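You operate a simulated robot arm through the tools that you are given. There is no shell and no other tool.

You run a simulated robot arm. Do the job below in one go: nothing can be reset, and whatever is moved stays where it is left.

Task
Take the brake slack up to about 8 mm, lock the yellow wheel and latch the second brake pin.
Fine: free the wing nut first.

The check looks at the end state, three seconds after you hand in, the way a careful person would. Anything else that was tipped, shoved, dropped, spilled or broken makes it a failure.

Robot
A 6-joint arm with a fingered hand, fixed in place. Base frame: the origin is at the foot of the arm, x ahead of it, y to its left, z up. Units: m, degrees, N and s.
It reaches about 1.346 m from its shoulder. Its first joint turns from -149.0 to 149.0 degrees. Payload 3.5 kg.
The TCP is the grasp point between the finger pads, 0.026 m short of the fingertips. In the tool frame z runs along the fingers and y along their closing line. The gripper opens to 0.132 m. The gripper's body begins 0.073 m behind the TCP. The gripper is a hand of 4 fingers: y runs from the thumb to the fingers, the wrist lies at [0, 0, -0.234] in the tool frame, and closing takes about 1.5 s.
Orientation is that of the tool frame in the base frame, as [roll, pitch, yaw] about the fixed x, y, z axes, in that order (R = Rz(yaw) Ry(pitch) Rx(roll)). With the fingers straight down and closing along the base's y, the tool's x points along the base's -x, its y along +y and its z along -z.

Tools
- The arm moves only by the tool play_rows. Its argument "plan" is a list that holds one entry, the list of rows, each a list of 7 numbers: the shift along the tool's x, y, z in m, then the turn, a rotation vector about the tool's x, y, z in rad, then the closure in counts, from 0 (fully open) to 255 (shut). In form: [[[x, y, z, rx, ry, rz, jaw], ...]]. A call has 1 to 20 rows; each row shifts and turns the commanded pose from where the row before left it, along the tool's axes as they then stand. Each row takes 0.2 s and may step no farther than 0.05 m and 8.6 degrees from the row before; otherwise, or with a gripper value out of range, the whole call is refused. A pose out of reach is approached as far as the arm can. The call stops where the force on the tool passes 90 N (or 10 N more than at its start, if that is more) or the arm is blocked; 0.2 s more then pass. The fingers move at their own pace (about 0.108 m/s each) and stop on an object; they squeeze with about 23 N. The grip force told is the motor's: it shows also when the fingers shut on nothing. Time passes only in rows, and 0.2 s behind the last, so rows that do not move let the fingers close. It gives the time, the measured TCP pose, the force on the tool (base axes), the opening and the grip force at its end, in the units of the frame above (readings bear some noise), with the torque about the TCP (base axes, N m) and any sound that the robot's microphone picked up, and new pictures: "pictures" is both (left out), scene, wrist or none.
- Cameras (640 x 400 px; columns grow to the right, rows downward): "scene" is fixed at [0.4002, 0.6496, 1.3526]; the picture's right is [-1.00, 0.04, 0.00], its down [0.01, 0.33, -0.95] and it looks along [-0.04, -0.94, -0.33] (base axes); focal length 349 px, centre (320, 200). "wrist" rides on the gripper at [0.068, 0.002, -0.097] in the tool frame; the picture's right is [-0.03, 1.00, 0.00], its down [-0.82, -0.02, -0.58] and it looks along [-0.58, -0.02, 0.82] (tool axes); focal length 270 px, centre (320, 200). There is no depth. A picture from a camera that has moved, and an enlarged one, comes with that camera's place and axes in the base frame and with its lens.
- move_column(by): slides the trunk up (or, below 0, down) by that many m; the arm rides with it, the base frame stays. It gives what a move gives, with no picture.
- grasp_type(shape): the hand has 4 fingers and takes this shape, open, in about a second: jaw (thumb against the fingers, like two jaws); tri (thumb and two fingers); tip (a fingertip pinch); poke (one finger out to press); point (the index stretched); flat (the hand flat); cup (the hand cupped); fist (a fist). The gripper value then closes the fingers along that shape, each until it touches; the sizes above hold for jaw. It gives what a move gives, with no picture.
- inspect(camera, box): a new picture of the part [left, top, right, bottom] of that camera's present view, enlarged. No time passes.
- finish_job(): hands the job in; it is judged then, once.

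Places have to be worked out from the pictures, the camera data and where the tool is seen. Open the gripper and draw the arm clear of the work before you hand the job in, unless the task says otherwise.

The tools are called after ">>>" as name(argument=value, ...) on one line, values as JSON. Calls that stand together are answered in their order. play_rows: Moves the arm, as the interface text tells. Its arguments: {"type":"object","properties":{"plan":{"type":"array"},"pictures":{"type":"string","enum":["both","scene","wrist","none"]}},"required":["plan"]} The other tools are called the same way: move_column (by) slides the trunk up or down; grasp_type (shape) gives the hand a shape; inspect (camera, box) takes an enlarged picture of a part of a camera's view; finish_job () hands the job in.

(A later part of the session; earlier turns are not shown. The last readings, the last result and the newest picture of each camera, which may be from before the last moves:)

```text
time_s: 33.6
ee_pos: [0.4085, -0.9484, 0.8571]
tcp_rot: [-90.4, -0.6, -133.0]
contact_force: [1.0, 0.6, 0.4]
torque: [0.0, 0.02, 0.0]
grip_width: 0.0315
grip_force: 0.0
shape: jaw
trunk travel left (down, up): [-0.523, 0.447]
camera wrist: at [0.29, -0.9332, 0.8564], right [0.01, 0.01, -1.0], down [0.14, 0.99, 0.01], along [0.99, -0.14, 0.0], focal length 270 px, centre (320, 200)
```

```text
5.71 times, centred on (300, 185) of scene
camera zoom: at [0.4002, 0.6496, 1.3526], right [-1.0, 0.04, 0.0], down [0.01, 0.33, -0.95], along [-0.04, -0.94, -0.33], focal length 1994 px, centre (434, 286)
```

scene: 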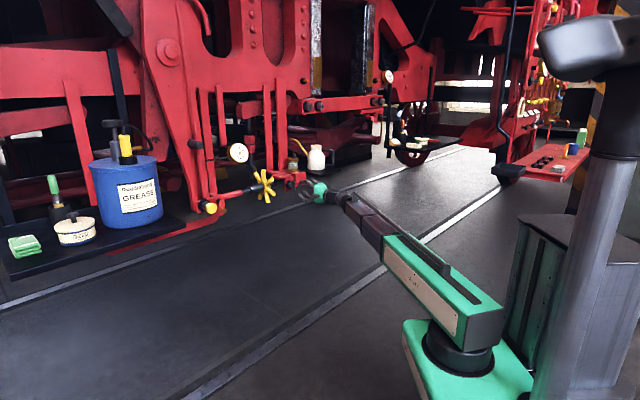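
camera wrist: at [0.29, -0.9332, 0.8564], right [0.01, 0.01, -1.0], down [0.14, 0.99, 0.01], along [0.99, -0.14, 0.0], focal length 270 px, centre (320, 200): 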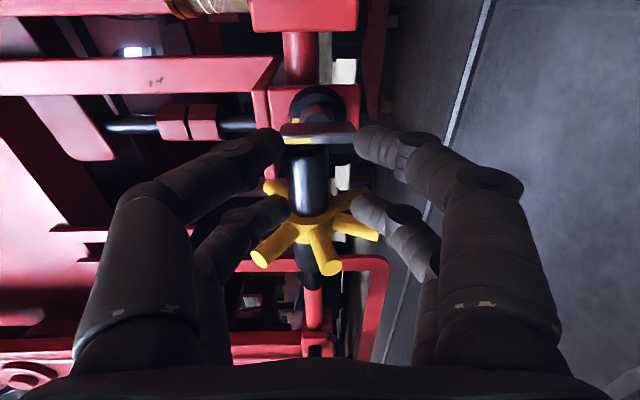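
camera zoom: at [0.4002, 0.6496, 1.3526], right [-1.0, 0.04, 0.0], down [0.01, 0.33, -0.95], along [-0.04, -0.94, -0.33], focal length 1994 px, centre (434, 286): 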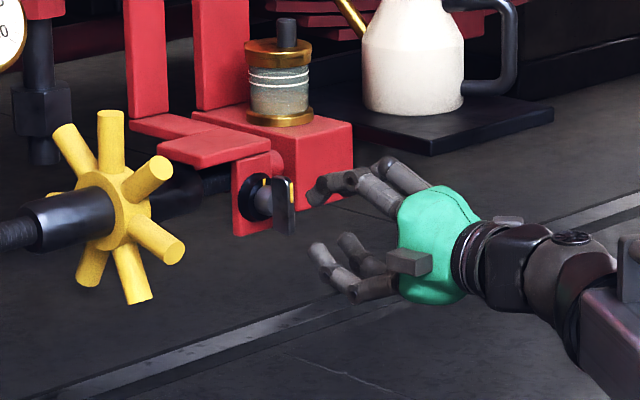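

The digit pairs sit at about x=+0.016/−0.022, leaving a ~20 mm gap centred at x≈−5 mm. I'll shift +5 mm in x and advance so the digits flank the tab ends, like a two-pronged key.

>>> play_rows(plan=[[[0.005, 0, 0.02, 0, 0, 0, 195], [0, 0, 0.02, 0, 0, 0, 195], [0, 0, 0.015, 0, 0, 0, 195], [0, 0, 0.01, 0, 0, 0, 195], [0, 0, 0, 0, 0, 0, 195]]], pictures="wrist")

>>> inspect(camera="wrist", box=[200, 80, 440, 280])

>>> inspect(camera="scene", box=[260, 160, 330, 210])

```text
time_s: 34.8
ee_pos: [0.4543, -0.9974, 0.8559]
tcp_rot: [-90.2, -0.5, -133.1]
contact_force: [0.5, -0.3, -0.6]
torque: [-0.02, 0.0, 0.0]
grip_width: 0.0315
grip_force: 0.2
shape: jaw
trunk travel left (down, up): [-0.523, 0.447]
camera wrist: at [0.335, -0.9816, 0.8562], right [0.01, 0.02, -1.0], down [0.14, 0.99, 0.02], along [0.99, -0.14, 0.0], focal length 270 px, centre (320, 200)
```

wrist: 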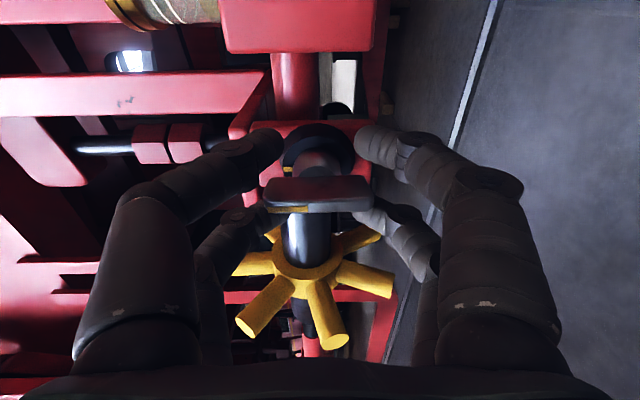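

```text
2.00 times, centred on (320, 180) of wrist
camera zoom: at [0.335, -0.9816, 0.8562], right [0.01, 0.02, -1.0], down [0.14, 0.99, 0.02], along [0.99, -0.14, 0.0], focal length 541 px, centre (320, 240)
```

zoom: 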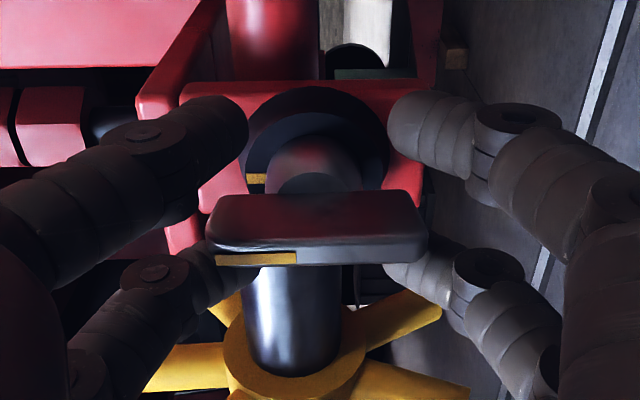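

```text
8.00 times, centred on (295, 185) of scene
camera zoom: at [0.4002, 0.6496, 1.3526], right [-1.0, 0.04, 0.0], down [0.01, 0.33, -0.95], along [-0.04, -0.94, -0.33], focal length 2792 px, centre (520, 320)
```

zoom: 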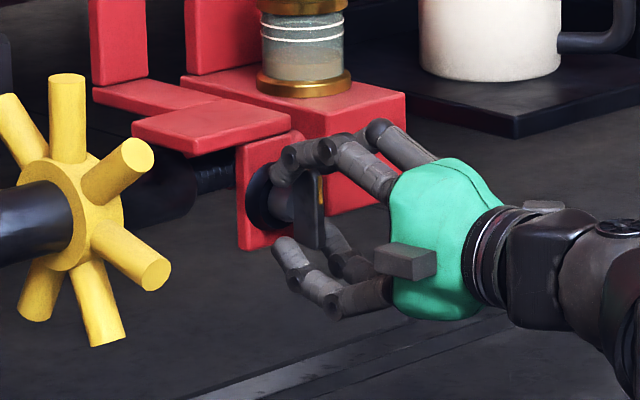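

The tab now sits between the digit pairs with its outer edge at the TCP plane and no contact force. Now turning counter‑clockwise about the gap centre.

>>> play_rows(plan=[[[0, -0.0005, 0, 0, 0, -0.1, 195], [0, -0.0005, 0, 0, 0, -0.1, 195], [0, -0.0005, 0, 0, 0, -0.1, 195], [0, -0.0005, 0, 0, 0, -0.1, 195], [0, 0, 0, 0, 0, 0, 195]]], pictures="wrist")

>>> inspect(camera="wrist", box=[200, 80, 440, 280])

```text
time_s: 36.0
ee_pos: [0.4524, -0.9971, 0.8569]
tcp_rot: [-90.2, -23.5, -133.1]
contact_force: [0.5, 0.8, -0.6]
torque: [-0.01, -0.01, 0.0]
grip_width: 0.0313
grip_force: 0.1
shape: jaw
trunk travel left (down, up): [-0.523, 0.447]
camera wrist: at [0.3382, -0.9778, 0.8832], right [-0.26, -0.27, -0.93], down [0.09, 0.95, -0.3], along [0.96, -0.17, -0.22], focal length 270 px, centre (320, 200)
```

wrist: 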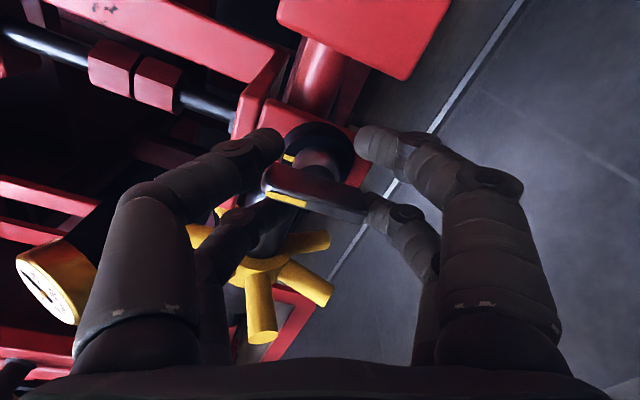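

```text
2.00 times, centred on (320, 180) of wrist
camera zoom: at [0.3382, -0.9778, 0.8832], right [-0.26, -0.27, -0.93], down [0.09, 0.95, -0.3], along [0.96, -0.17, -0.22], focal length 541 px, centre (320, 240)
```

zoom: 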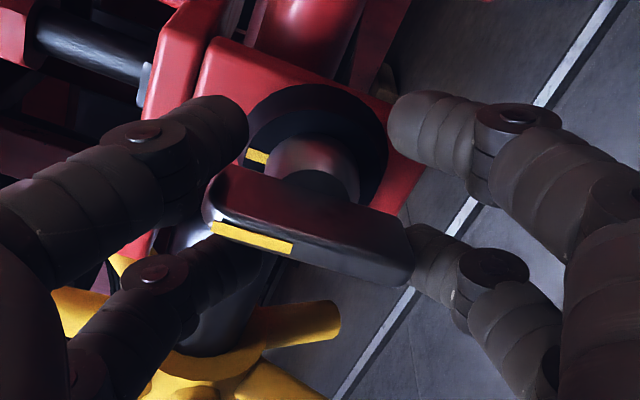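

No contact yet at 23°, though the tab is about to touch the digit sides. I'll continue in smaller steps.

>>> play_rows(plan=[[[0, -0.0004, 0, 0, 0, -0.08, 195], [0, -0.0004, 0, 0, 0, -0.08, 195], [0, -0.0004, 0, 0, 0, -0.08, 195], [0, 0, 0, 0, 0, 0, 195]]], pictures="wrist")

>>> inspect(camera="wrist", box=[200, 80, 440, 280])

```text
time_s: 37.0
ee_pos: [0.4526, -0.9963, 0.8572]
tcp_rot: [-90.1, -37.2, -133.1]
contact_force: [-2.8, -4.9, 2.9]
torque: [0.08, -0.14, -0.12]
grip_width: 0.0313
grip_force: 0.1
shape: jaw
trunk travel left (down, up): [-0.523, 0.447]
camera wrist: at [0.343, -0.9719, 0.8978], right [-0.4, -0.42, -0.81], down [0.03, 0.88, -0.48], along [0.92, -0.22, -0.34], focal length 270 px, centre (320, 200)
```

wrist: 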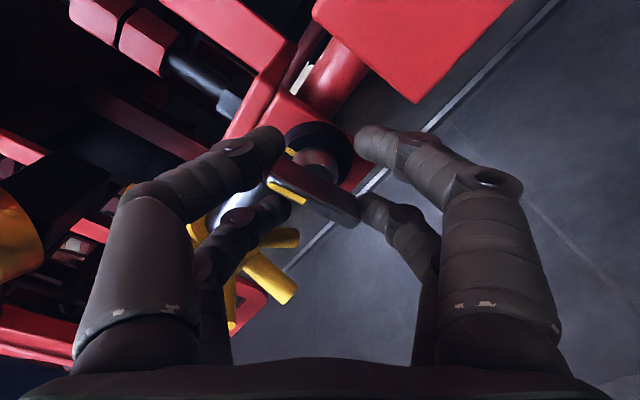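

```text
2.00 times, centred on (320, 180) of wrist
camera zoom: at [0.343, -0.9719, 0.8978], right [-0.4, -0.42, -0.81], down [0.03, 0.88, -0.48], along [0.92, -0.22, -0.34], focal length 541 px, centre (320, 240)
```

zoom: 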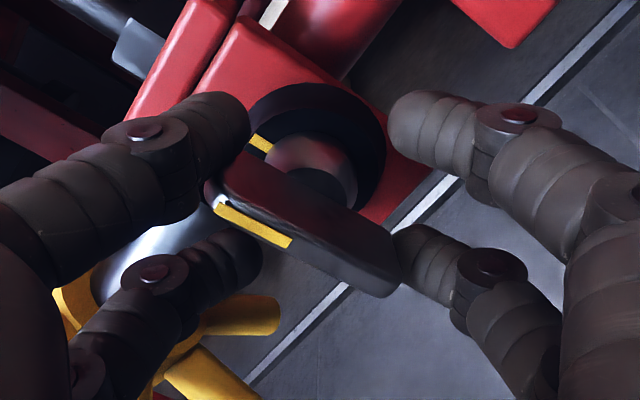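

Contact has started (0.15 N·m) at the upper end. Continuing to load it in steps.

>>> play_rows(plan=[[[0, 0, 0, 0, 0, -0.07, 195], [0, 0, 0, 0, 0, -0.07, 195], [0, 0, 0, 0, 0, 0, 195]]], pictures="wrist")

>>> inspect(camera="wrist", box=[200, 80, 440, 280])

```text
time_s: 37.8
ee_pos: [0.4541, -0.9957, 0.8583]
tcp_rot: [-90.3, -45.3, -132.9]
contact_force: [0.0, -1.2, 2.5]
torque: [0.0, -0.11, -0.01]
grip_width: 0.0319
grip_force: 0.1
shape: jaw
trunk travel left (down, up): [-0.523, 0.447]
camera wrist: at [0.3486, -0.9661, 0.9052], right [-0.47, -0.5, -0.72], down [-0.02, 0.83, -0.56], along [0.88, -0.25, -0.4], focal length 270 px, centre (320, 200)
```

wrist: 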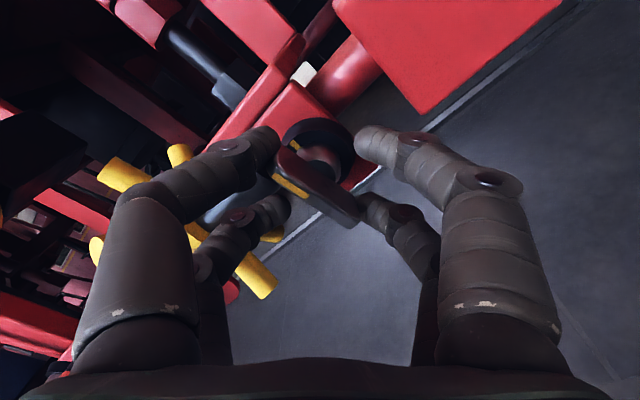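

```text
2.00 times, centred on (320, 180) of wrist
camera zoom: at [0.3486, -0.9661, 0.9052], right [-0.47, -0.5, -0.72], down [-0.02, 0.83, -0.56], along [0.88, -0.25, -0.4], focal length 541 px, centre (320, 240)
```

zoom: 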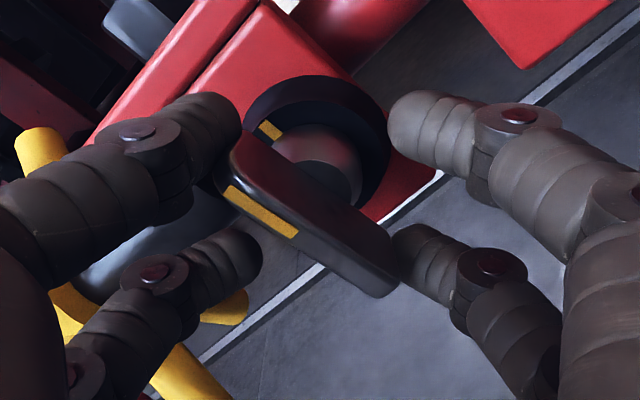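

Measured from the pictures, the tab has turned about 10° with the hand at 45°, so it is moving. I'll keep turning.

>>> play_rows(plan=[[[0, 0, 0, 0, 0, -0.08, 195], [0, 0, 0, 0, 0, -0.08, 195], [0, 0, 0, 0, 0, -0.08, 195], [0, 0, 0, 0, 0, 0, 195]]], pictures="wrist")

>>> inspect(camera="wrist", box=[200, 80, 440, 280])

>>> inspect(camera="scene", box=[260, 160, 330, 210])

```text
time_s: 38.8
ee_pos: [0.4529, -0.9954, 0.8586]
tcp_rot: [-90.2, -59.0, -132.8]
contact_force: [-3.3, -5.3, 9.1]
torque: [0.12, -0.24, -0.12]
grip_width: 0.0311
grip_force: 0.1
shape: jaw
trunk travel left (down, up): [-0.523, 0.447]
camera wrist: at [0.3561, -0.9573, 0.9161], right [-0.58, -0.62, -0.54], down [-0.12, 0.72, -0.69], along [0.81, -0.33, -0.49], focal length 270 px, centre (320, 200)
```

wrist: 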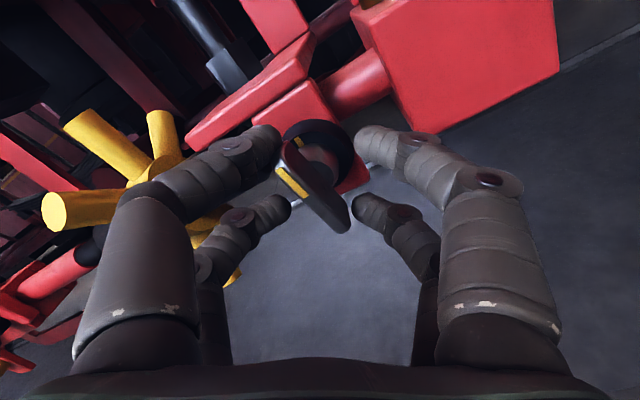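

```text
2.00 times, centred on (320, 180) of wrist
camera zoom: at [0.3561, -0.9573, 0.9161], right [-0.58, -0.62, -0.54], down [-0.12, 0.72, -0.69], along [0.81, -0.33, -0.49], focal length 541 px, centre (320, 240)
```

zoom: 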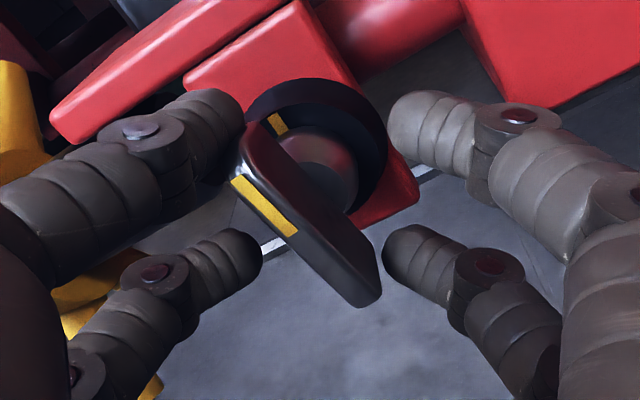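

```text
8.00 times, centred on (295, 185) of scene
camera zoom: at [0.4002, 0.6496, 1.3526], right [-1.0, 0.04, 0.0], down [0.01, 0.33, -0.95], along [-0.04, -0.94, -0.33], focal length 2792 px, centre (520, 320)
```

zoom: 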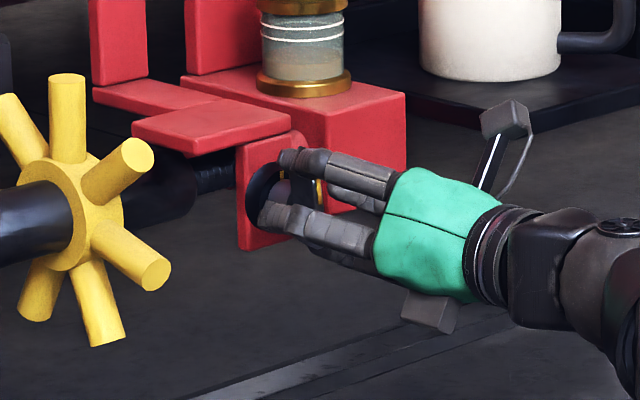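

The tab may be slipping past the digit tips. I'll back straight out and look at the tab itself to see whether it really turned.

>>> play_rows(plan=[[[0, 0, -0.02, 0, 0, 0, 195], [0, 0, -0.03, 0, 0, 0, 195], [0, 0, -0.04, 0, 0, 0, 195], [0, 0, -0.03, 0, 0, 0, 195]]], pictures="wrist")

>>> inspect(camera="scene", box=[270, 165, 310, 200])

>>> inspect(camera="wrist", box=[260, 50, 400, 160])

```text
time_s: 39.8
ee_pos: [0.3654, -0.9123, 0.8571]
tcp_rot: [-90.3, -59.0, -132.9]
contact_force: [0.1, -0.4, -1.2]
torque: [-0.03, 0.01, -0.01]
grip_width: 0.0309
grip_force: 0.1
shape: jaw
trunk travel left (down, up): [-0.523, 0.447]
camera wrist: at [0.2689, -0.8753, 0.9154], right [-0.58, -0.62, -0.54], down [-0.12, 0.72, -0.69], along [0.81, -0.33, -0.49], focal length 270 px, centre (320, 200)
```

wrist: 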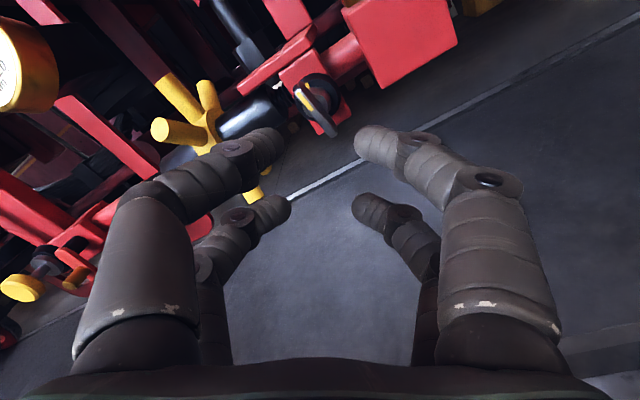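

```text
11.43 times, centred on (290, 182) of scene
camera zoom: at [0.4002, 0.6496, 1.3526], right [-1.0, 0.04, 0.0], down [0.01, 0.33, -0.95], along [-0.04, -0.94, -0.33], focal length 3989 px, centre (663, 400)
```

zoom: 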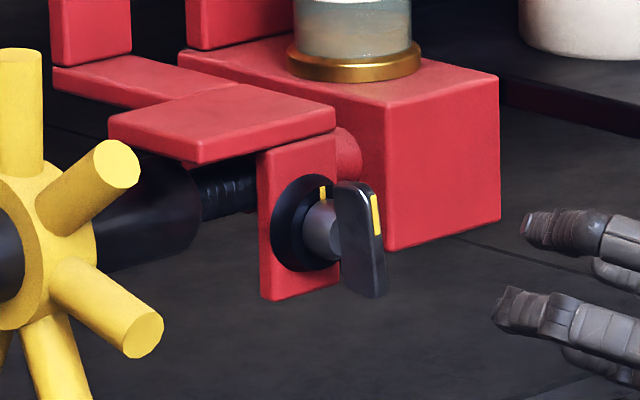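

```text
3.64 times, centred on (330, 105) of wrist
camera zoom: at [0.2689, -0.8753, 0.9154], right [-0.58, -0.62, -0.54], down [-0.12, 0.72, -0.69], along [0.81, -0.33, -0.49], focal length 983 px, centre (284, 546)
```

zoom: 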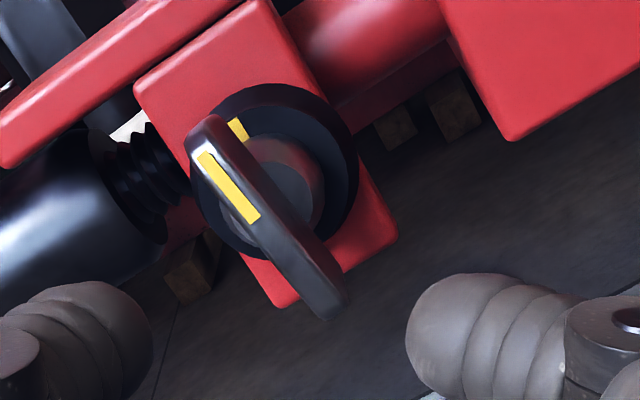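

The tab did turn about 10° counter‑clockwise and stayed there, so it is a friction fit that moves with the hand once finger compliance is taken up. I'll roll back to about +78° to match the tab and re-grip for a long counter‑clockwise turn.

>>> play_rows(plan=[[[0, 0, 0, 0, 0, 0.149, 150], [0, 0, 0, 0, 0, 0.149, 130], [0, 0, 0, 0, 0, 0.149, 130], [0, 0, 0, 0, 0, 0.149, 130], [0, 0, 0, 0, 0, 0.149, 130], [0, 0, 0, 0, 0, 0.149, 130], [0, 0, 0, 0, 0, 0.149, 130], [0, 0, 0, 0, 0, 0.149, 130], [0, 0, 0, 0, 0, 0.149, 130], [0, 0, 0, 0, 0, 0.149, 130], [0, 0, 0, 0, 0, 0.149, 130], [0, 0, 0, 0, 0, 0.149, 130], [0, 0, 0, 0, 0, 0.149, 130], [0, 0, 0, 0, 0, 0.149, 130], [0, 0, 0, 0, 0, 0.149, 130], [0, 0, 0, 0, 0, 0.149, 130], [0, 0, 0, 0, 0, 0, 130]]], pictures="wrist")

>>> inspect(camera="wrist", box=[260, 60, 380, 150])

```text
time_s: 43.4
ee_pos: [0.3661, -0.9144, 0.8558]
tcp_rot: [-90.8, 77.8, -133.9]
contact_force: [0.2, 0.5, 0.1]
torque: [0.01, -0.01, 0.0]
grip_width: 0.0642
grip_force: 0.1
shape: jaw
trunk travel left (down, up): [-0.523, 0.447]
camera wrist: at [0.2858, -0.8581, 0.7904], right [0.67, 0.72, -0.19], down [-0.32, 0.5, 0.8], along [0.67, -0.48, 0.56], focal length 270 px, centre (320, 200)
```

wrist: 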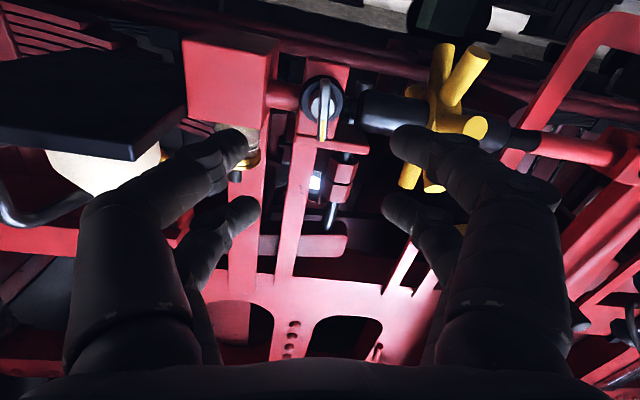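

```text
4.44 times, centred on (320, 105) of wrist
camera zoom: at [0.2858, -0.8581, 0.7904], right [0.67, 0.72, -0.19], down [-0.32, 0.5, 0.8], along [0.67, -0.48, 0.56], focal length 1201 px, centre (320, 622)
```

zoom: 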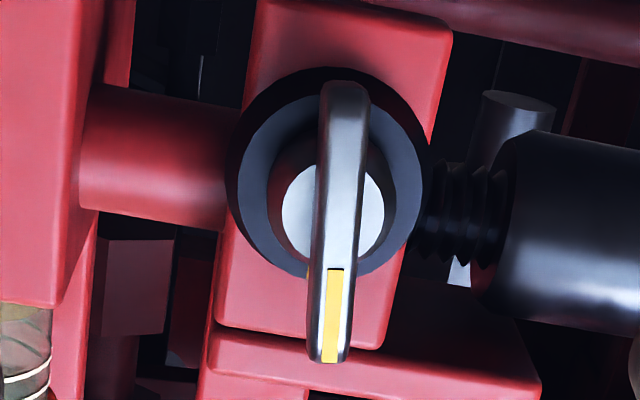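

The tab is at about 9° CCW. The stud sits about 2.5 mm to +y and slightly above the tool axis. I'll raise the trunk 3 mm, shift, advance and grip.

>>> move_column(by=0.003)

>>> play_rows(plan=[[[0, 0.0025, 0.03, 0, 0, 0.05, 130], [0, 0, 0.04, 0, 0, 0, 130], [0, 0, 0.035, 0, 0, 0, 130], [0, 0, 0.02, 0, 0, 0, 130], [0, 0, 0.01, 0, 0, 0, 130], [0, 0, 0, 0, 0, 0, 180], [0, 0, 0, 0, 0, 0, 220], [0, 0, 0, 0, 0, 0, 255], [0, 0, 0, 0, 0, 0, 255], [0, 0, 0, 0, 0, 0, 255], [0, 0, 0, 0, 0, 0, 255], [0, 0, 0, 0, 0, 0, 255]]], pictures="wrist")

```text
time_s: 43.9
ee_pos: [0.3663, -0.9141, 0.8598]
tcp_rot: [-90.8, 77.7, -133.8]
contact_force: [0.6, -0.2, 0.0]
torque: [0.0, -0.02, -0.01]
grip_width: 0.0641
grip_force: 0.0
shape: jaw
trunk travel left (down, up): [-0.526, 0.444]
```

```text
time_s: 46.5
ee_pos: [0.4661, -1.0024, 0.8602]
tcp_rot: [-91.7, 80.5, -134.7]
contact_force: [-4.2, 6.4, 1.8]
torque: [-0.23, 0.11, 0.03]
grip_width: 0.0156
grip_force: 23.4
shape: jaw
trunk travel left (down, up): [-0.526, 0.444]
camera wrist: at [0.3874, -0.9451, 0.7933], right [0.68, 0.72, -0.14], down [-0.34, 0.47, 0.81], along [0.65, -0.5, 0.57], focal length 270 px, centre (320, 200)
```

wrist: 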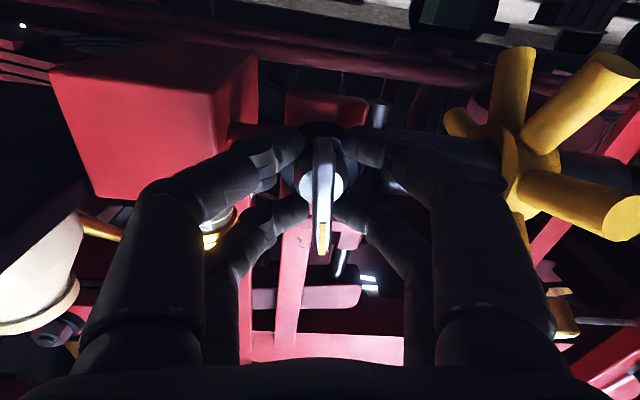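

Gripped, with the tab centred. Now turning counter‑clockwise about 46°.

>>> play_rows(plan=[[[0, 0, 0, 0, 0, -0.1, 255], [0, 0, 0, 0, 0, -0.1, 255], [0, 0, 0, 0, 0, -0.1, 255], [0, 0, 0, 0, 0, -0.1, 255], [0, 0, 0, 0, 0, -0.1, 255], [0, 0, 0, 0, 0, -0.1, 255], [0, 0, 0, 0, 0, -0.1, 255], [0, 0, 0, 0, 0, -0.1, 255], [0, 0, 0, 0, 0, 0, 255]]], pictures="wrist")

>>> inspect(camera="wrist", box=[220, 80, 420, 280])

```text
time_s: 48.5
ee_pos: [0.4656, -1.0018, 0.861]
tcp_rot: [-90.3, 34.5, -133.1]
contact_force: [-4.3, 26.5, -1.8]
torque: [0.36, -0.05, 0.52]
grip_width: 0.0098
grip_force: 23.2
shape: jaw
trunk travel left (down, up): [-0.526, 0.444]
camera wrist: at [0.356, -0.9779, 0.8215], right [0.4, 0.43, -0.81], down [0.03, 0.88, 0.48], along [0.92, -0.21, 0.34], focal length 270 px, centre (320, 200)
```

wrist: 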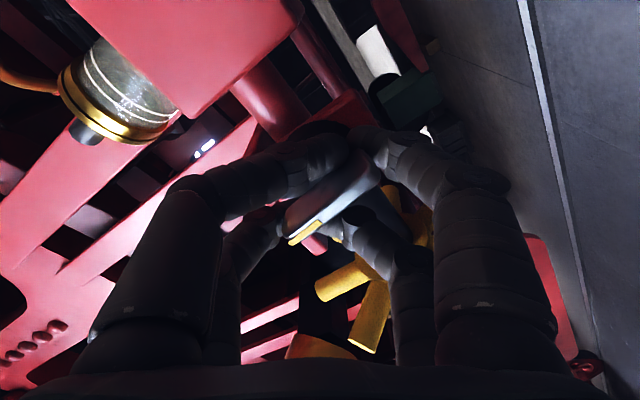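

```text
2.00 times, centred on (320, 180) of wrist
camera zoom: at [0.356, -0.9779, 0.8215], right [0.4, 0.43, -0.81], down [0.03, 0.88, 0.48], along [0.92, -0.21, 0.34], focal length 541 px, centre (320, 240)
```

zoom: 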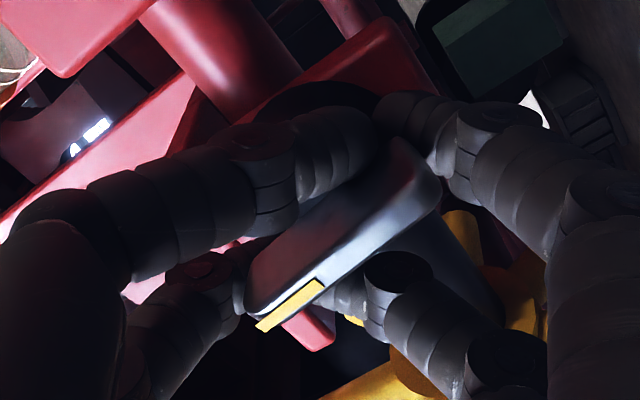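

The grip just slips around the tab, which stays at about 9°. So I'll push the tab's upper end sideways with the stiff side of the closed fingers. First I release, back out, roll to horizontal and shut the hand.

>>> play_rows(plan=[[[0, 0, 0, 0, 0, 0, 200], [0, 0, 0, 0, 0, 0, 130], [0, 0, 0, 0, 0, 0, 130], [0, 0, 0, 0, 0, 0, 130], [0, 0, -0.03, 0, 0, 0, 130], [0, 0, -0.04, 0, 0, 0, 130], [0, 0, -0.03, 0, 0, 0, 130], [0, 0, 0, 0, 0, -0.12, 200], [0, 0, 0, 0, 0, -0.12, 255], [0, 0, 0, 0, 0, -0.12, 255], [0, 0, 0, 0, 0, -0.12, 255], [0, 0, 0, 0, 0, -0.122, 255], [0, 0, 0, 0, 0, 0, 255], [0, 0, 0, 0, 0, 0, 255], [0, 0, 0, 0, 0, 0, 255]]], pictures="both")

>>> inspect(camera="wrist", box=[200, 80, 440, 280])

>>> inspect(camera="scene", box=[260, 155, 340, 210])

```text
time_s: 51.7
ee_pos: [0.3949, -0.9371, 0.8594]
tcp_rot: [-90.2, 0.2, -133.1]
contact_force: [0.8, 0.0, 0.3]
torque: [0.0, -0.02, 0.02]
grip_width: 0.0
grip_force: 22.8
shape: jaw
trunk travel left (down, up): [-0.526, 0.444]
camera wrist: at [0.2758, -0.9214, 0.8585], right [0.02, 0.02, -1.0], down [0.14, 0.99, 0.03], along [0.99, -0.14, 0.01], focal length 270 px, centre (320, 200)
```

scene: 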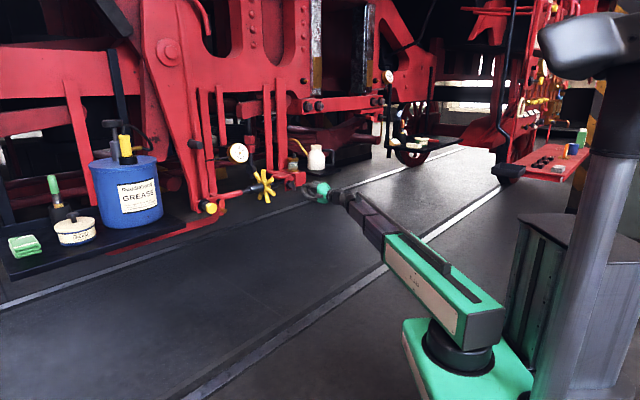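
wrist: 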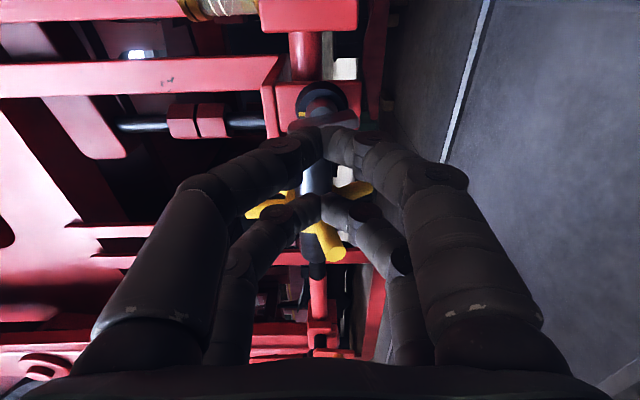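

```text
2.00 times, centred on (320, 180) of wrist
camera zoom: at [0.2758, -0.9214, 0.8585], right [0.02, 0.02, -1.0], down [0.14, 0.99, 0.03], along [0.99, -0.14, 0.01], focal length 541 px, centre (320, 240)
```

zoom: 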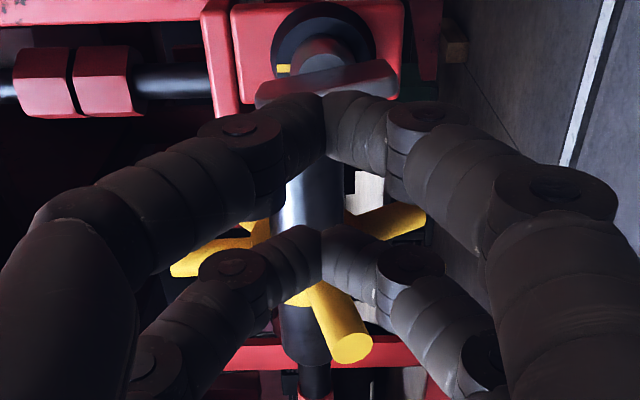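

```text
7.27 times, centred on (300, 182) of scene
camera zoom: at [0.4002, 0.6496, 1.3526], right [-1.0, 0.04, 0.0], down [0.01, 0.33, -0.95], along [-0.04, -0.94, -0.33], focal length 2538 px, centre (466, 327)
```

zoom: 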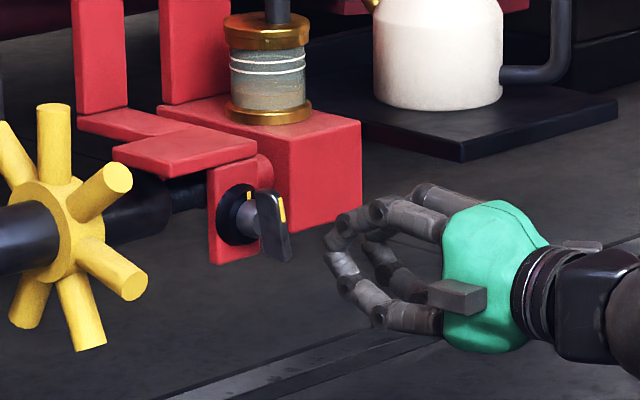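

I'll back up a bit more and try the "point" shape; a single straight finger is a cleaner pushing tool.

>>> play_rows(plan=[[[0, 0, -0.04, 0, 0, 0, 255], [0, 0, -0.03, 0, 0, 0, 255]]], pictures="none")

>>> grasp_type(shape="point")

>>> inspect(camera="wrist", box=[0, 0, 640, 400])

>>> inspect(camera="scene", box=[260, 150, 360, 220])

```text
time_s: 52.3
ee_pos: [0.3426, -0.8865, 0.8595]
tcp_rot: [-90.2, 0.1, -133.1]
contact_force: [0.0, -0.6, 0.3]
torque: [-0.02, -0.01, 0.03]
grip_width: 0.0
grip_force: 23.0
shape: jaw
trunk travel left (down, up): [-0.526, 0.444]
```

```text
time_s: 53.2
ee_pos: [0.3421, -0.8877, 0.86]
tcp_rot: [-90.1, 0.2, -133.1]
contact_force: [0.2, 0.2, -0.5]
torque: [0.04, 0.0, 0.0]
grip_width: 0.0
grip_force: 0.0
shape: point
trunk travel left (down, up): [-0.526, 0.444]
```

```text
1.00 times, centred on (320, 200) of wrist (not enlarged: the box is as wide or as high as the picture)
camera zoom: at [0.2241, -0.8728, 0.8585], right [0.02, 0.02, -1.0], down [0.14, 0.99, 0.03], along [0.99, -0.14, 0.01], focal length 270 px, centre (320, 200)
```

zoom: 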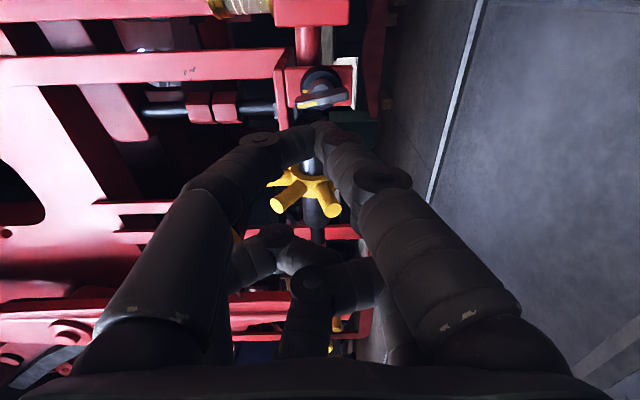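

```text
5.71 times, centred on (310, 185) of scene
camera zoom: at [0.4002, 0.6496, 1.3526], right [-1.0, 0.04, 0.0], down [0.01, 0.33, -0.95], along [-0.04, -0.94, -0.33], focal length 1994 px, centre (377, 286)
```

zoom: 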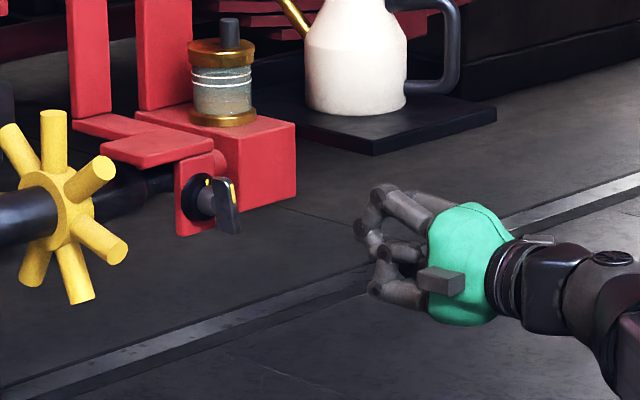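

I'll play a few still rows at closure 0 to see the fully open "point" shape.

>>> play_rows(plan=[[[0, 0, 0, 0, 0, 0, 0], [0, 0, 0, 0, 0, 0, 0], [0, 0, 0, 0, 0, 0, 0], [0, 0, 0, 0, 0, 0, 0], [0, 0, 0, 0, 0, 0, 0]]], pictures="wrist")

>>> inspect(camera="scene", box=[260, 150, 360, 220])

```text
time_s: 54.4
ee_pos: [0.3421, -0.887, 0.8598]
tcp_rot: [-90.2, 0.1, -133.1]
contact_force: [0.1, -0.4, -0.3]
torque: [0.0, 0.03, -0.02]
grip_width: 0.0
grip_force: 0.1
shape: point
trunk travel left (down, up): [-0.526, 0.444]
camera wrist: at [0.2239, -0.8726, 0.8585], right [0.02, 0.02, -1.0], down [0.14, 0.99, 0.03], along [0.99, -0.14, 0.01], focal length 270 px, centre (320, 200)
```

wrist: 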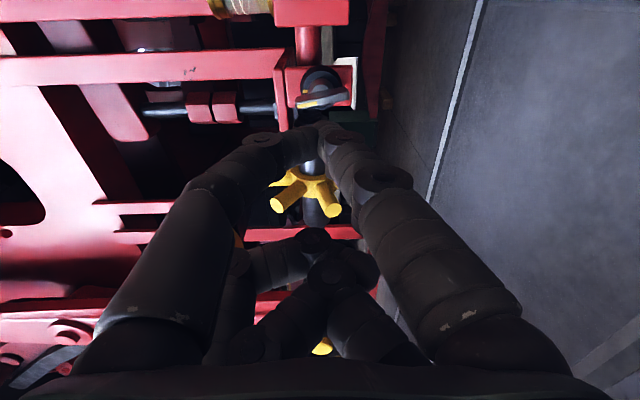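

```text
5.71 times, centred on (310, 185) of scene
camera zoom: at [0.4002, 0.6496, 1.3526], right [-1.0, 0.04, 0.0], down [0.01, 0.33, -0.95], along [-0.04, -0.94, -0.33], focal length 1994 px, centre (377, 286)
```

zoom: 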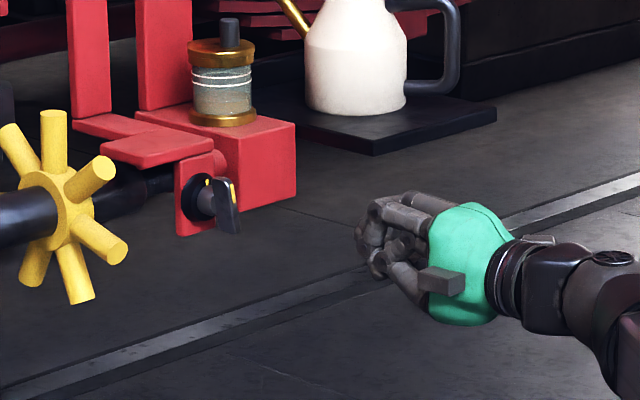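

The "point" shape keeps two digits pinched together. Let me see what "poke" looks like.

>>> grasp_type(shape="poke")

>>> play_rows(plan=[[[0, 0, 0, 0, 0, 0, 0], [0, 0, 0, 0, 0, 0, 0], [0, 0, 0, 0, 0, 0, 0], [0, 0, 0, 0, 0, 0, 0], [0, 0, 0, 0, 0, 0, 0]]], pictures="wrist")

>>> inspect(camera="scene", box=[260, 150, 360, 220])

```text
time_s: 55.3
ee_pos: [0.3421, -0.8871, 0.8608]
tcp_rot: [-90.2, 0.1, -133.1]
contact_force: [-0.7, -0.5, 0.6]
torque: [-0.02, -0.01, 0.0]
grip_width: 0.0
grip_force: 0.1
shape: poke
trunk travel left (down, up): [-0.526, 0.444]
```

```text
time_s: 56.5
ee_pos: [0.3414, -0.8882, 0.859]
tcp_rot: [-90.3, 0.2, -133.1]
contact_force: [-0.4, 0.1, 0.3]
torque: [-0.01, 0.0, 0.03]
grip_width: 0.0
grip_force: 0.1
shape: poke
trunk travel left (down, up): [-0.526, 0.444]
camera wrist: at [0.2239, -0.8727, 0.8585], right [0.02, 0.02, -1.0], down [0.14, 0.99, 0.03], along [0.99, -0.14, 0.01], focal length 270 px, centre (320, 200)
```

wrist: 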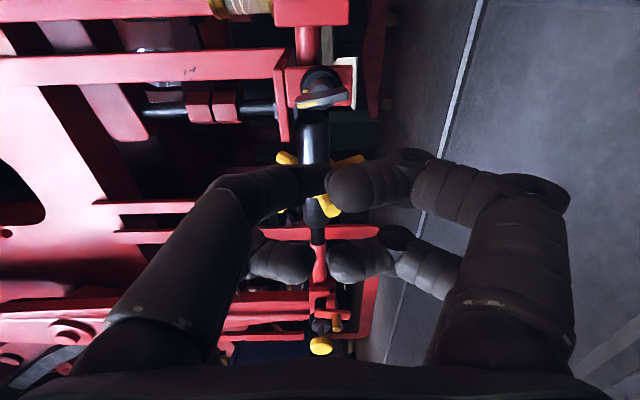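

```text
5.71 times, centred on (310, 185) of scene
camera zoom: at [0.4002, 0.6496, 1.3526], right [-1.0, 0.04, 0.0], down [0.01, 0.33, -0.95], along [-0.04, -0.94, -0.33], focal length 1994 px, centre (377, 286)
```

zoom: 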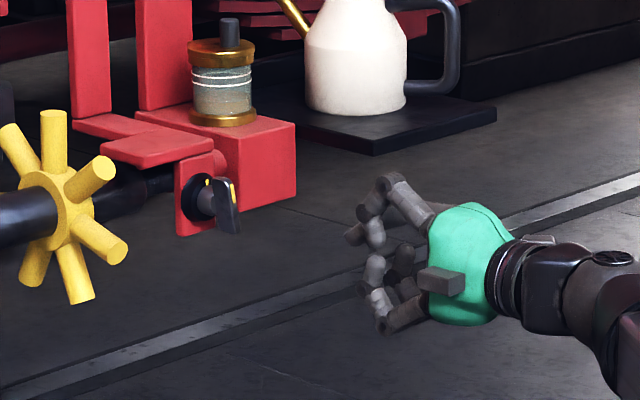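

The shape may still be settling, so I'll wait a moment and look again.

>>> play_rows(plan=[[[0, 0, 0, 0, 0, 0, 0], [0, 0, 0, 0, 0, 0, 0], [0, 0, 0, 0, 0, 0, 0], [0, 0, 0, 0, 0, 0, 0], [0, 0, 0, 0, 0, 0, 0], [0, 0, 0, 0, 0, 0, 0]]], pictures="wrist")

>>> inspect(camera="scene", box=[290, 160, 350, 210])

```text
time_s: 57.9
ee_pos: [0.3418, -0.8879, 0.8601]
tcp_rot: [-90.1, 0.2, -133.1]
contact_force: [0.0, -0.2, 0.3]
torque: [-0.01, -0.04, -0.01]
grip_width: 0.0001
grip_force: 0.0
shape: poke
trunk travel left (down, up): [-0.526, 0.444]
camera wrist: at [0.2239, -0.8726, 0.8585], right [0.02, 0.02, -1.0], down [0.14, 0.99, 0.03], along [0.99, -0.14, 0.01], focal length 270 px, centre (320, 200)
```

wrist: 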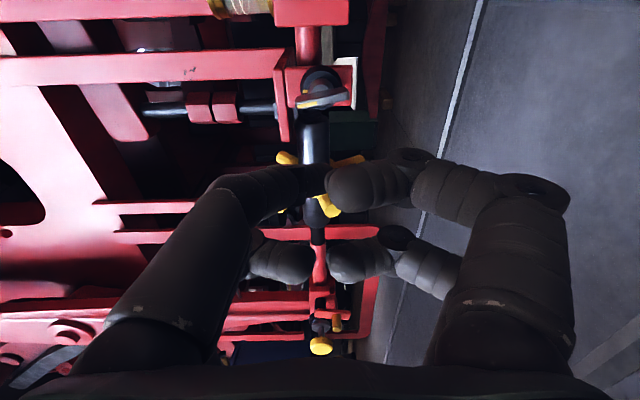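

```text
8.00 times, centred on (320, 185) of scene
camera zoom: at [0.4002, 0.6496, 1.3526], right [-1.0, 0.04, 0.0], down [0.01, 0.33, -0.95], along [-0.04, -0.94, -0.33], focal length 2792 px, centre (320, 320)
```

zoom: 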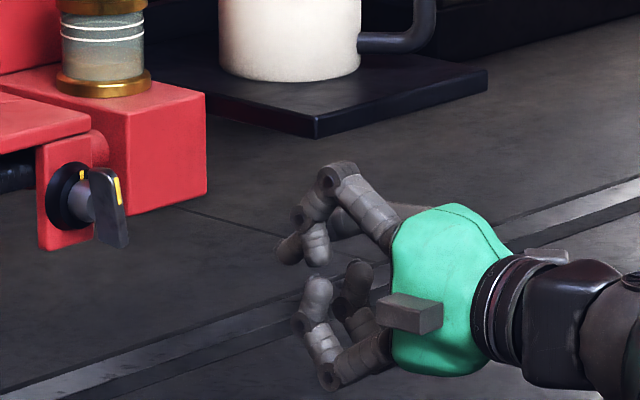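

These shapes aren't clean pushers, so I'll go back to "jaw" at about 3 cm opening. This time I'll set the tab's block-side face flush against the inner side of the camera-side digits with the stud on the roll axis, so a pure roll pushes rigidly. First I'll check alignment at a distance.

>>> grasp_type(shape="jaw")

>>> play_rows(plan=[[[0, 0, 0, 0, 0, -0.08, 0], [0, 0, 0, 0, 0, -0.08, 0], [0, 0, 0, 0, 0, 0, 60], [0, 0, 0, 0, 0, 0, 130], [0, 0, 0, 0, 0, 0, 195], [0, 0, 0, 0, 0, 0, 195], [0, 0, 0, 0, 0, 0, 195], [0, 0, 0, 0, 0, 0, 195]]], pictures="wrist")

>>> inspect(camera="wrist", box=[240, 40, 400, 150])

```text
time_s: 58.8
ee_pos: [0.342, -0.8879, 0.8597]
tcp_rot: [-90.3, 0.3, -133.1]
contact_force: [-0.4, 0.4, 0.0]
torque: [0.0, 0.0, -0.04]
grip_width: 0.1318
grip_force: 0.1
shape: jaw
trunk travel left (down, up): [-0.526, 0.444]
```

```text
time_s: 60.6
ee_pos: [0.343, -0.8879, 0.8611]
tcp_rot: [-90.3, -9.0, -133.0]
contact_force: [-0.1, -0.2, -0.8]
torque: [0.02, 0.04, 0.01]
grip_width: 0.0314
grip_force: 0.1
shape: jaw
trunk travel left (down, up): [-0.526, 0.444]
camera wrist: at [0.2246, -0.8724, 0.8694], right [-0.09, -0.09, -0.99], down [0.13, 0.99, -0.1], along [0.99, -0.14, -0.08], focal length 270 px, centre (320, 200)
```

wrist: 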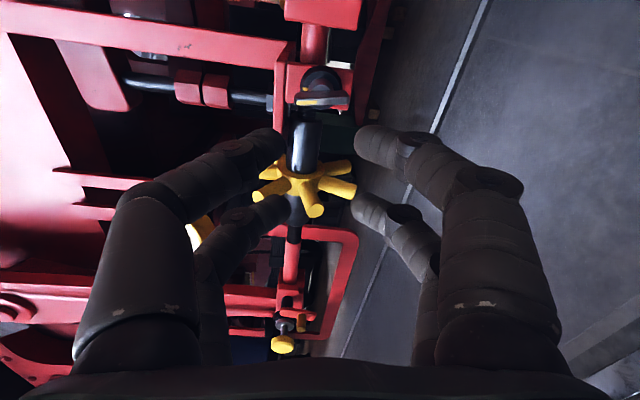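

```text
3.64 times, centred on (320, 95) of wrist
camera zoom: at [0.2246, -0.8724, 0.8694], right [-0.09, -0.09, -0.99], down [0.13, 0.99, -0.1], along [0.99, -0.14, -0.08], focal length 983 px, centre (320, 582)
```

zoom: 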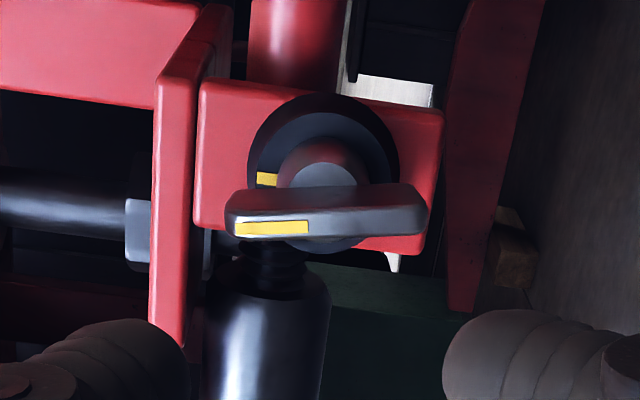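

The tab is at about 12° CCW with the stud almost on the tool axis. I'll lower 2 mm, match the roll, insert, nudge sideways until the digits touch the tab face, then read the forces.

>>> move_column(by=-0.002)

>>> play_rows(plan=[[[0, 0, 0.04, 0, 0, -0.05, 195], [0, 0, 0.04, 0, 0, 0, 195], [0, 0, 0.04, 0, 0, 0, 195], [0, 0, 0.03, 0, 0, 0, 195], [0, 0, 0.013, 0, 0, 0, 195], [0, 0, 0, 0, 0, 0, 195], [-0.0015, 0, 0, 0, 0, 0, 195], [-0.0015, 0, 0, 0, 0, 0, 195], [0, 0, 0, 0, 0, 0, 195]]], pictures="wrist")

>>> inspect(camera="wrist", box=[200, 80, 440, 280])

```text
time_s: 61.1
ee_pos: [0.3431, -0.8877, 0.8585]
tcp_rot: [-90.3, -9.0, -133.0]
contact_force: [-0.8, -0.1, -0.5]
torque: [-0.02, 0.01, 0.01]
grip_width: 0.0313
grip_force: 0.1
shape: jaw
trunk travel left (down, up): [-0.524, 0.446]
```

```text
time_s: 63.1
ee_pos: [0.463, -0.9966, 0.8575]
tcp_rot: [-90.3, -11.7, -133.0]
contact_force: [0.9, -0.6, 0.8]
torque: [-0.03, 0.01, 0.03]
grip_width: 0.0315
grip_force: 0.1
shape: jaw
trunk travel left (down, up): [-0.524, 0.446]
camera wrist: at [0.346, -0.9813, 0.8707], right [-0.13, -0.13, -0.98], down [0.13, 0.98, -0.14], along [0.98, -0.14, -0.11], focal length 270 px, centre (320, 200)
```

wrist: 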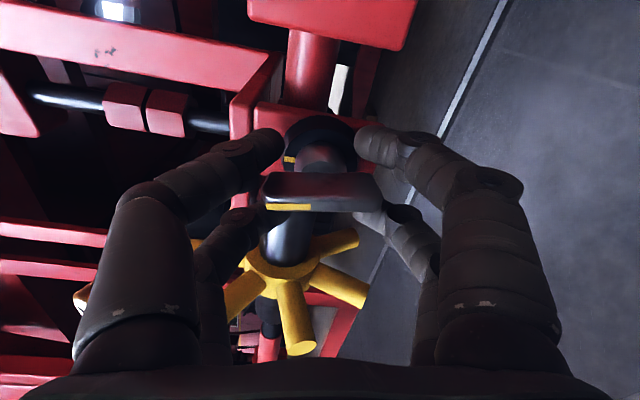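

```text
2.00 times, centred on (320, 180) of wrist
camera zoom: at [0.346, -0.9813, 0.8707], right [-0.13, -0.13, -0.98], down [0.13, 0.98, -0.14], along [0.98, -0.14, -0.11], focal length 541 px, centre (320, 240)
```

zoom: 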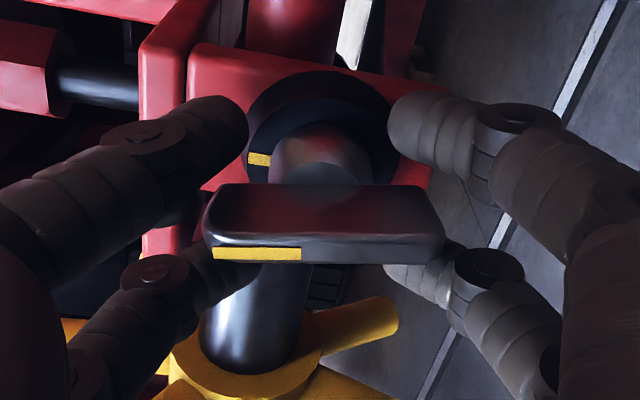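

The tab is parallel to the digits with about 4 mm still to go before contact. I'll nudge further and then start rolling.

>>> play_rows(plan=[[[-0.0015, 0, 0, 0, 0, 0, 195], [-0.0015, 0, 0, 0, 0, 0, 195], [-0.0015, 0, 0, 0, 0, 0, 195], [0, 0, 0, 0, 0, 0, 195]]], pictures="none")

```text
time_s: 64.1
ee_pos: [0.4674, -0.9937, 0.8575]
tcp_rot: [-90.5, -11.9, -133.1]
contact_force: [0.2, -0.3, 0.2]
torque: [0.0, -0.01, 0.04]
grip_width: 0.0314
grip_force: 0.1
shape: jaw
trunk travel left (down, up): [-0.524, 0.446]
```

Still no contact. I'll roll 17° and see.

>>> play_rows(plan=[[[0, 0, 0, 0, 0, -0.1, 195], [0, 0, 0, 0, 0, -0.1, 195], [0, 0, 0, 0, 0, -0.1, 195], [0, 0, 0, 0, 0, 0, 195]]], pictures="wrist")

>>> inspect(camera="wrist", box=[200, 80, 440, 280])

```text
time_s: 65.1
ee_pos: [0.4671, -0.9929, 0.8572]
tcp_rot: [-90.5, -29.2, -132.7]
contact_force: [0.8, 0.9, 0.8]
torque: [-0.01, 0.03, 0.02]
grip_width: 0.031
grip_force: 0.1
shape: jaw
trunk travel left (down, up): [-0.524, 0.446]
camera wrist: at [0.3539, -0.9727, 0.8897], right [-0.32, -0.33, -0.89], down [0.07, 0.92, -0.37], along [0.94, -0.18, -0.27], focal length 270 px, centre (320, 200)
```

wrist: 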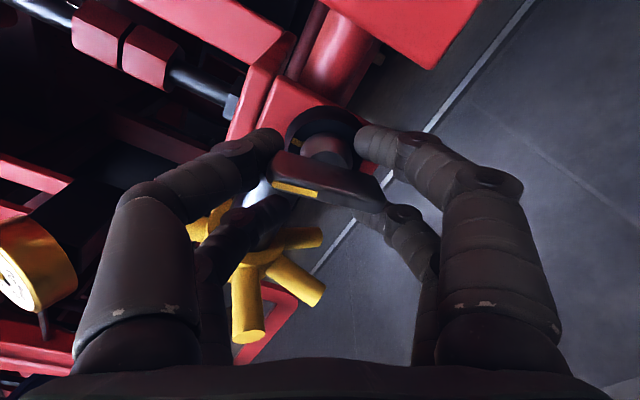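

```text
2.00 times, centred on (320, 180) of wrist
camera zoom: at [0.3539, -0.9727, 0.8897], right [-0.32, -0.33, -0.89], down [0.07, 0.92, -0.37], along [0.94, -0.18, -0.27], focal length 541 px, centre (320, 240)
```

zoom: 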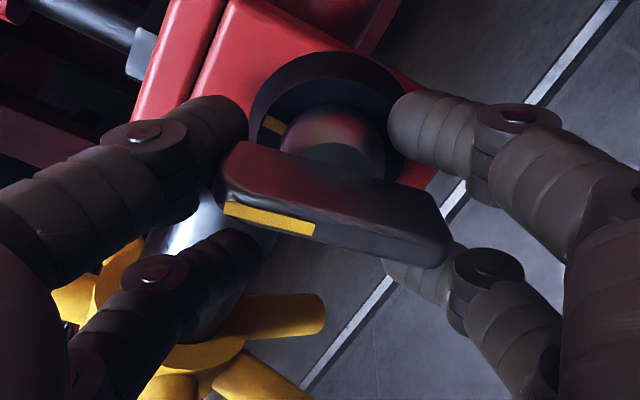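

Just short of contact. I'll go in 6 mm deeper for a better flank and keep rolling in steps.

>>> play_rows(plan=[[[-0.001, 0, 0.006, 0, 0, 0, 195], [0, 0, 0, 0, 0, -0.08, 195], [0, 0, 0, 0, 0, -0.08, 195], [0, 0, 0, 0, 0, -0.08, 195], [0, 0, 0, 0, 0, 0, 195]]], pictures="wrist")

>>> inspect(camera="wrist", box=[200, 80, 440, 280])

```text
time_s: 66.3
ee_pos: [0.4717, -0.9973, 0.8572]
tcp_rot: [-90.5, -42.9, -132.7]
contact_force: [-2.3, -0.3, -2.7]
torque: [0.1, 0.0, -0.06]
grip_width: 0.032
grip_force: 0.0
shape: jaw
trunk travel left (down, up): [-0.524, 0.446]
camera wrist: at [0.3646, -0.9697, 0.9032], right [-0.46, -0.48, -0.75], down [-0.01, 0.84, -0.54], along [0.89, -0.24, -0.39], focal length 270 px, centre (320, 200)
```

wrist: 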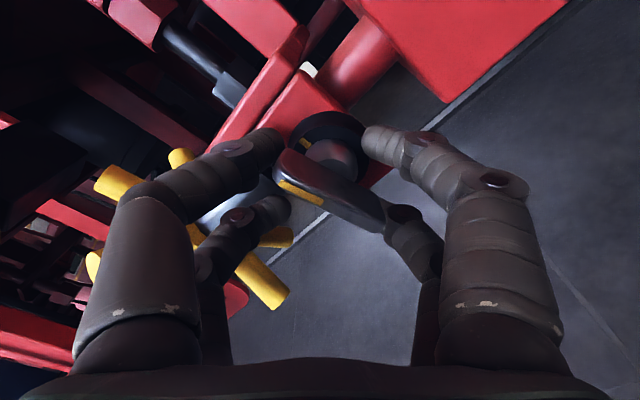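

```text
2.00 times, centred on (320, 180) of wrist
camera zoom: at [0.3646, -0.9697, 0.9032], right [-0.46, -0.48, -0.75], down [-0.01, 0.84, -0.54], along [0.89, -0.24, -0.39], focal length 541 px, centre (320, 240)
```

zoom: 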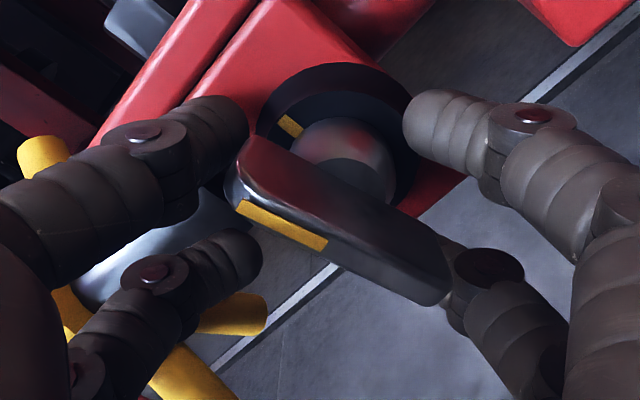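

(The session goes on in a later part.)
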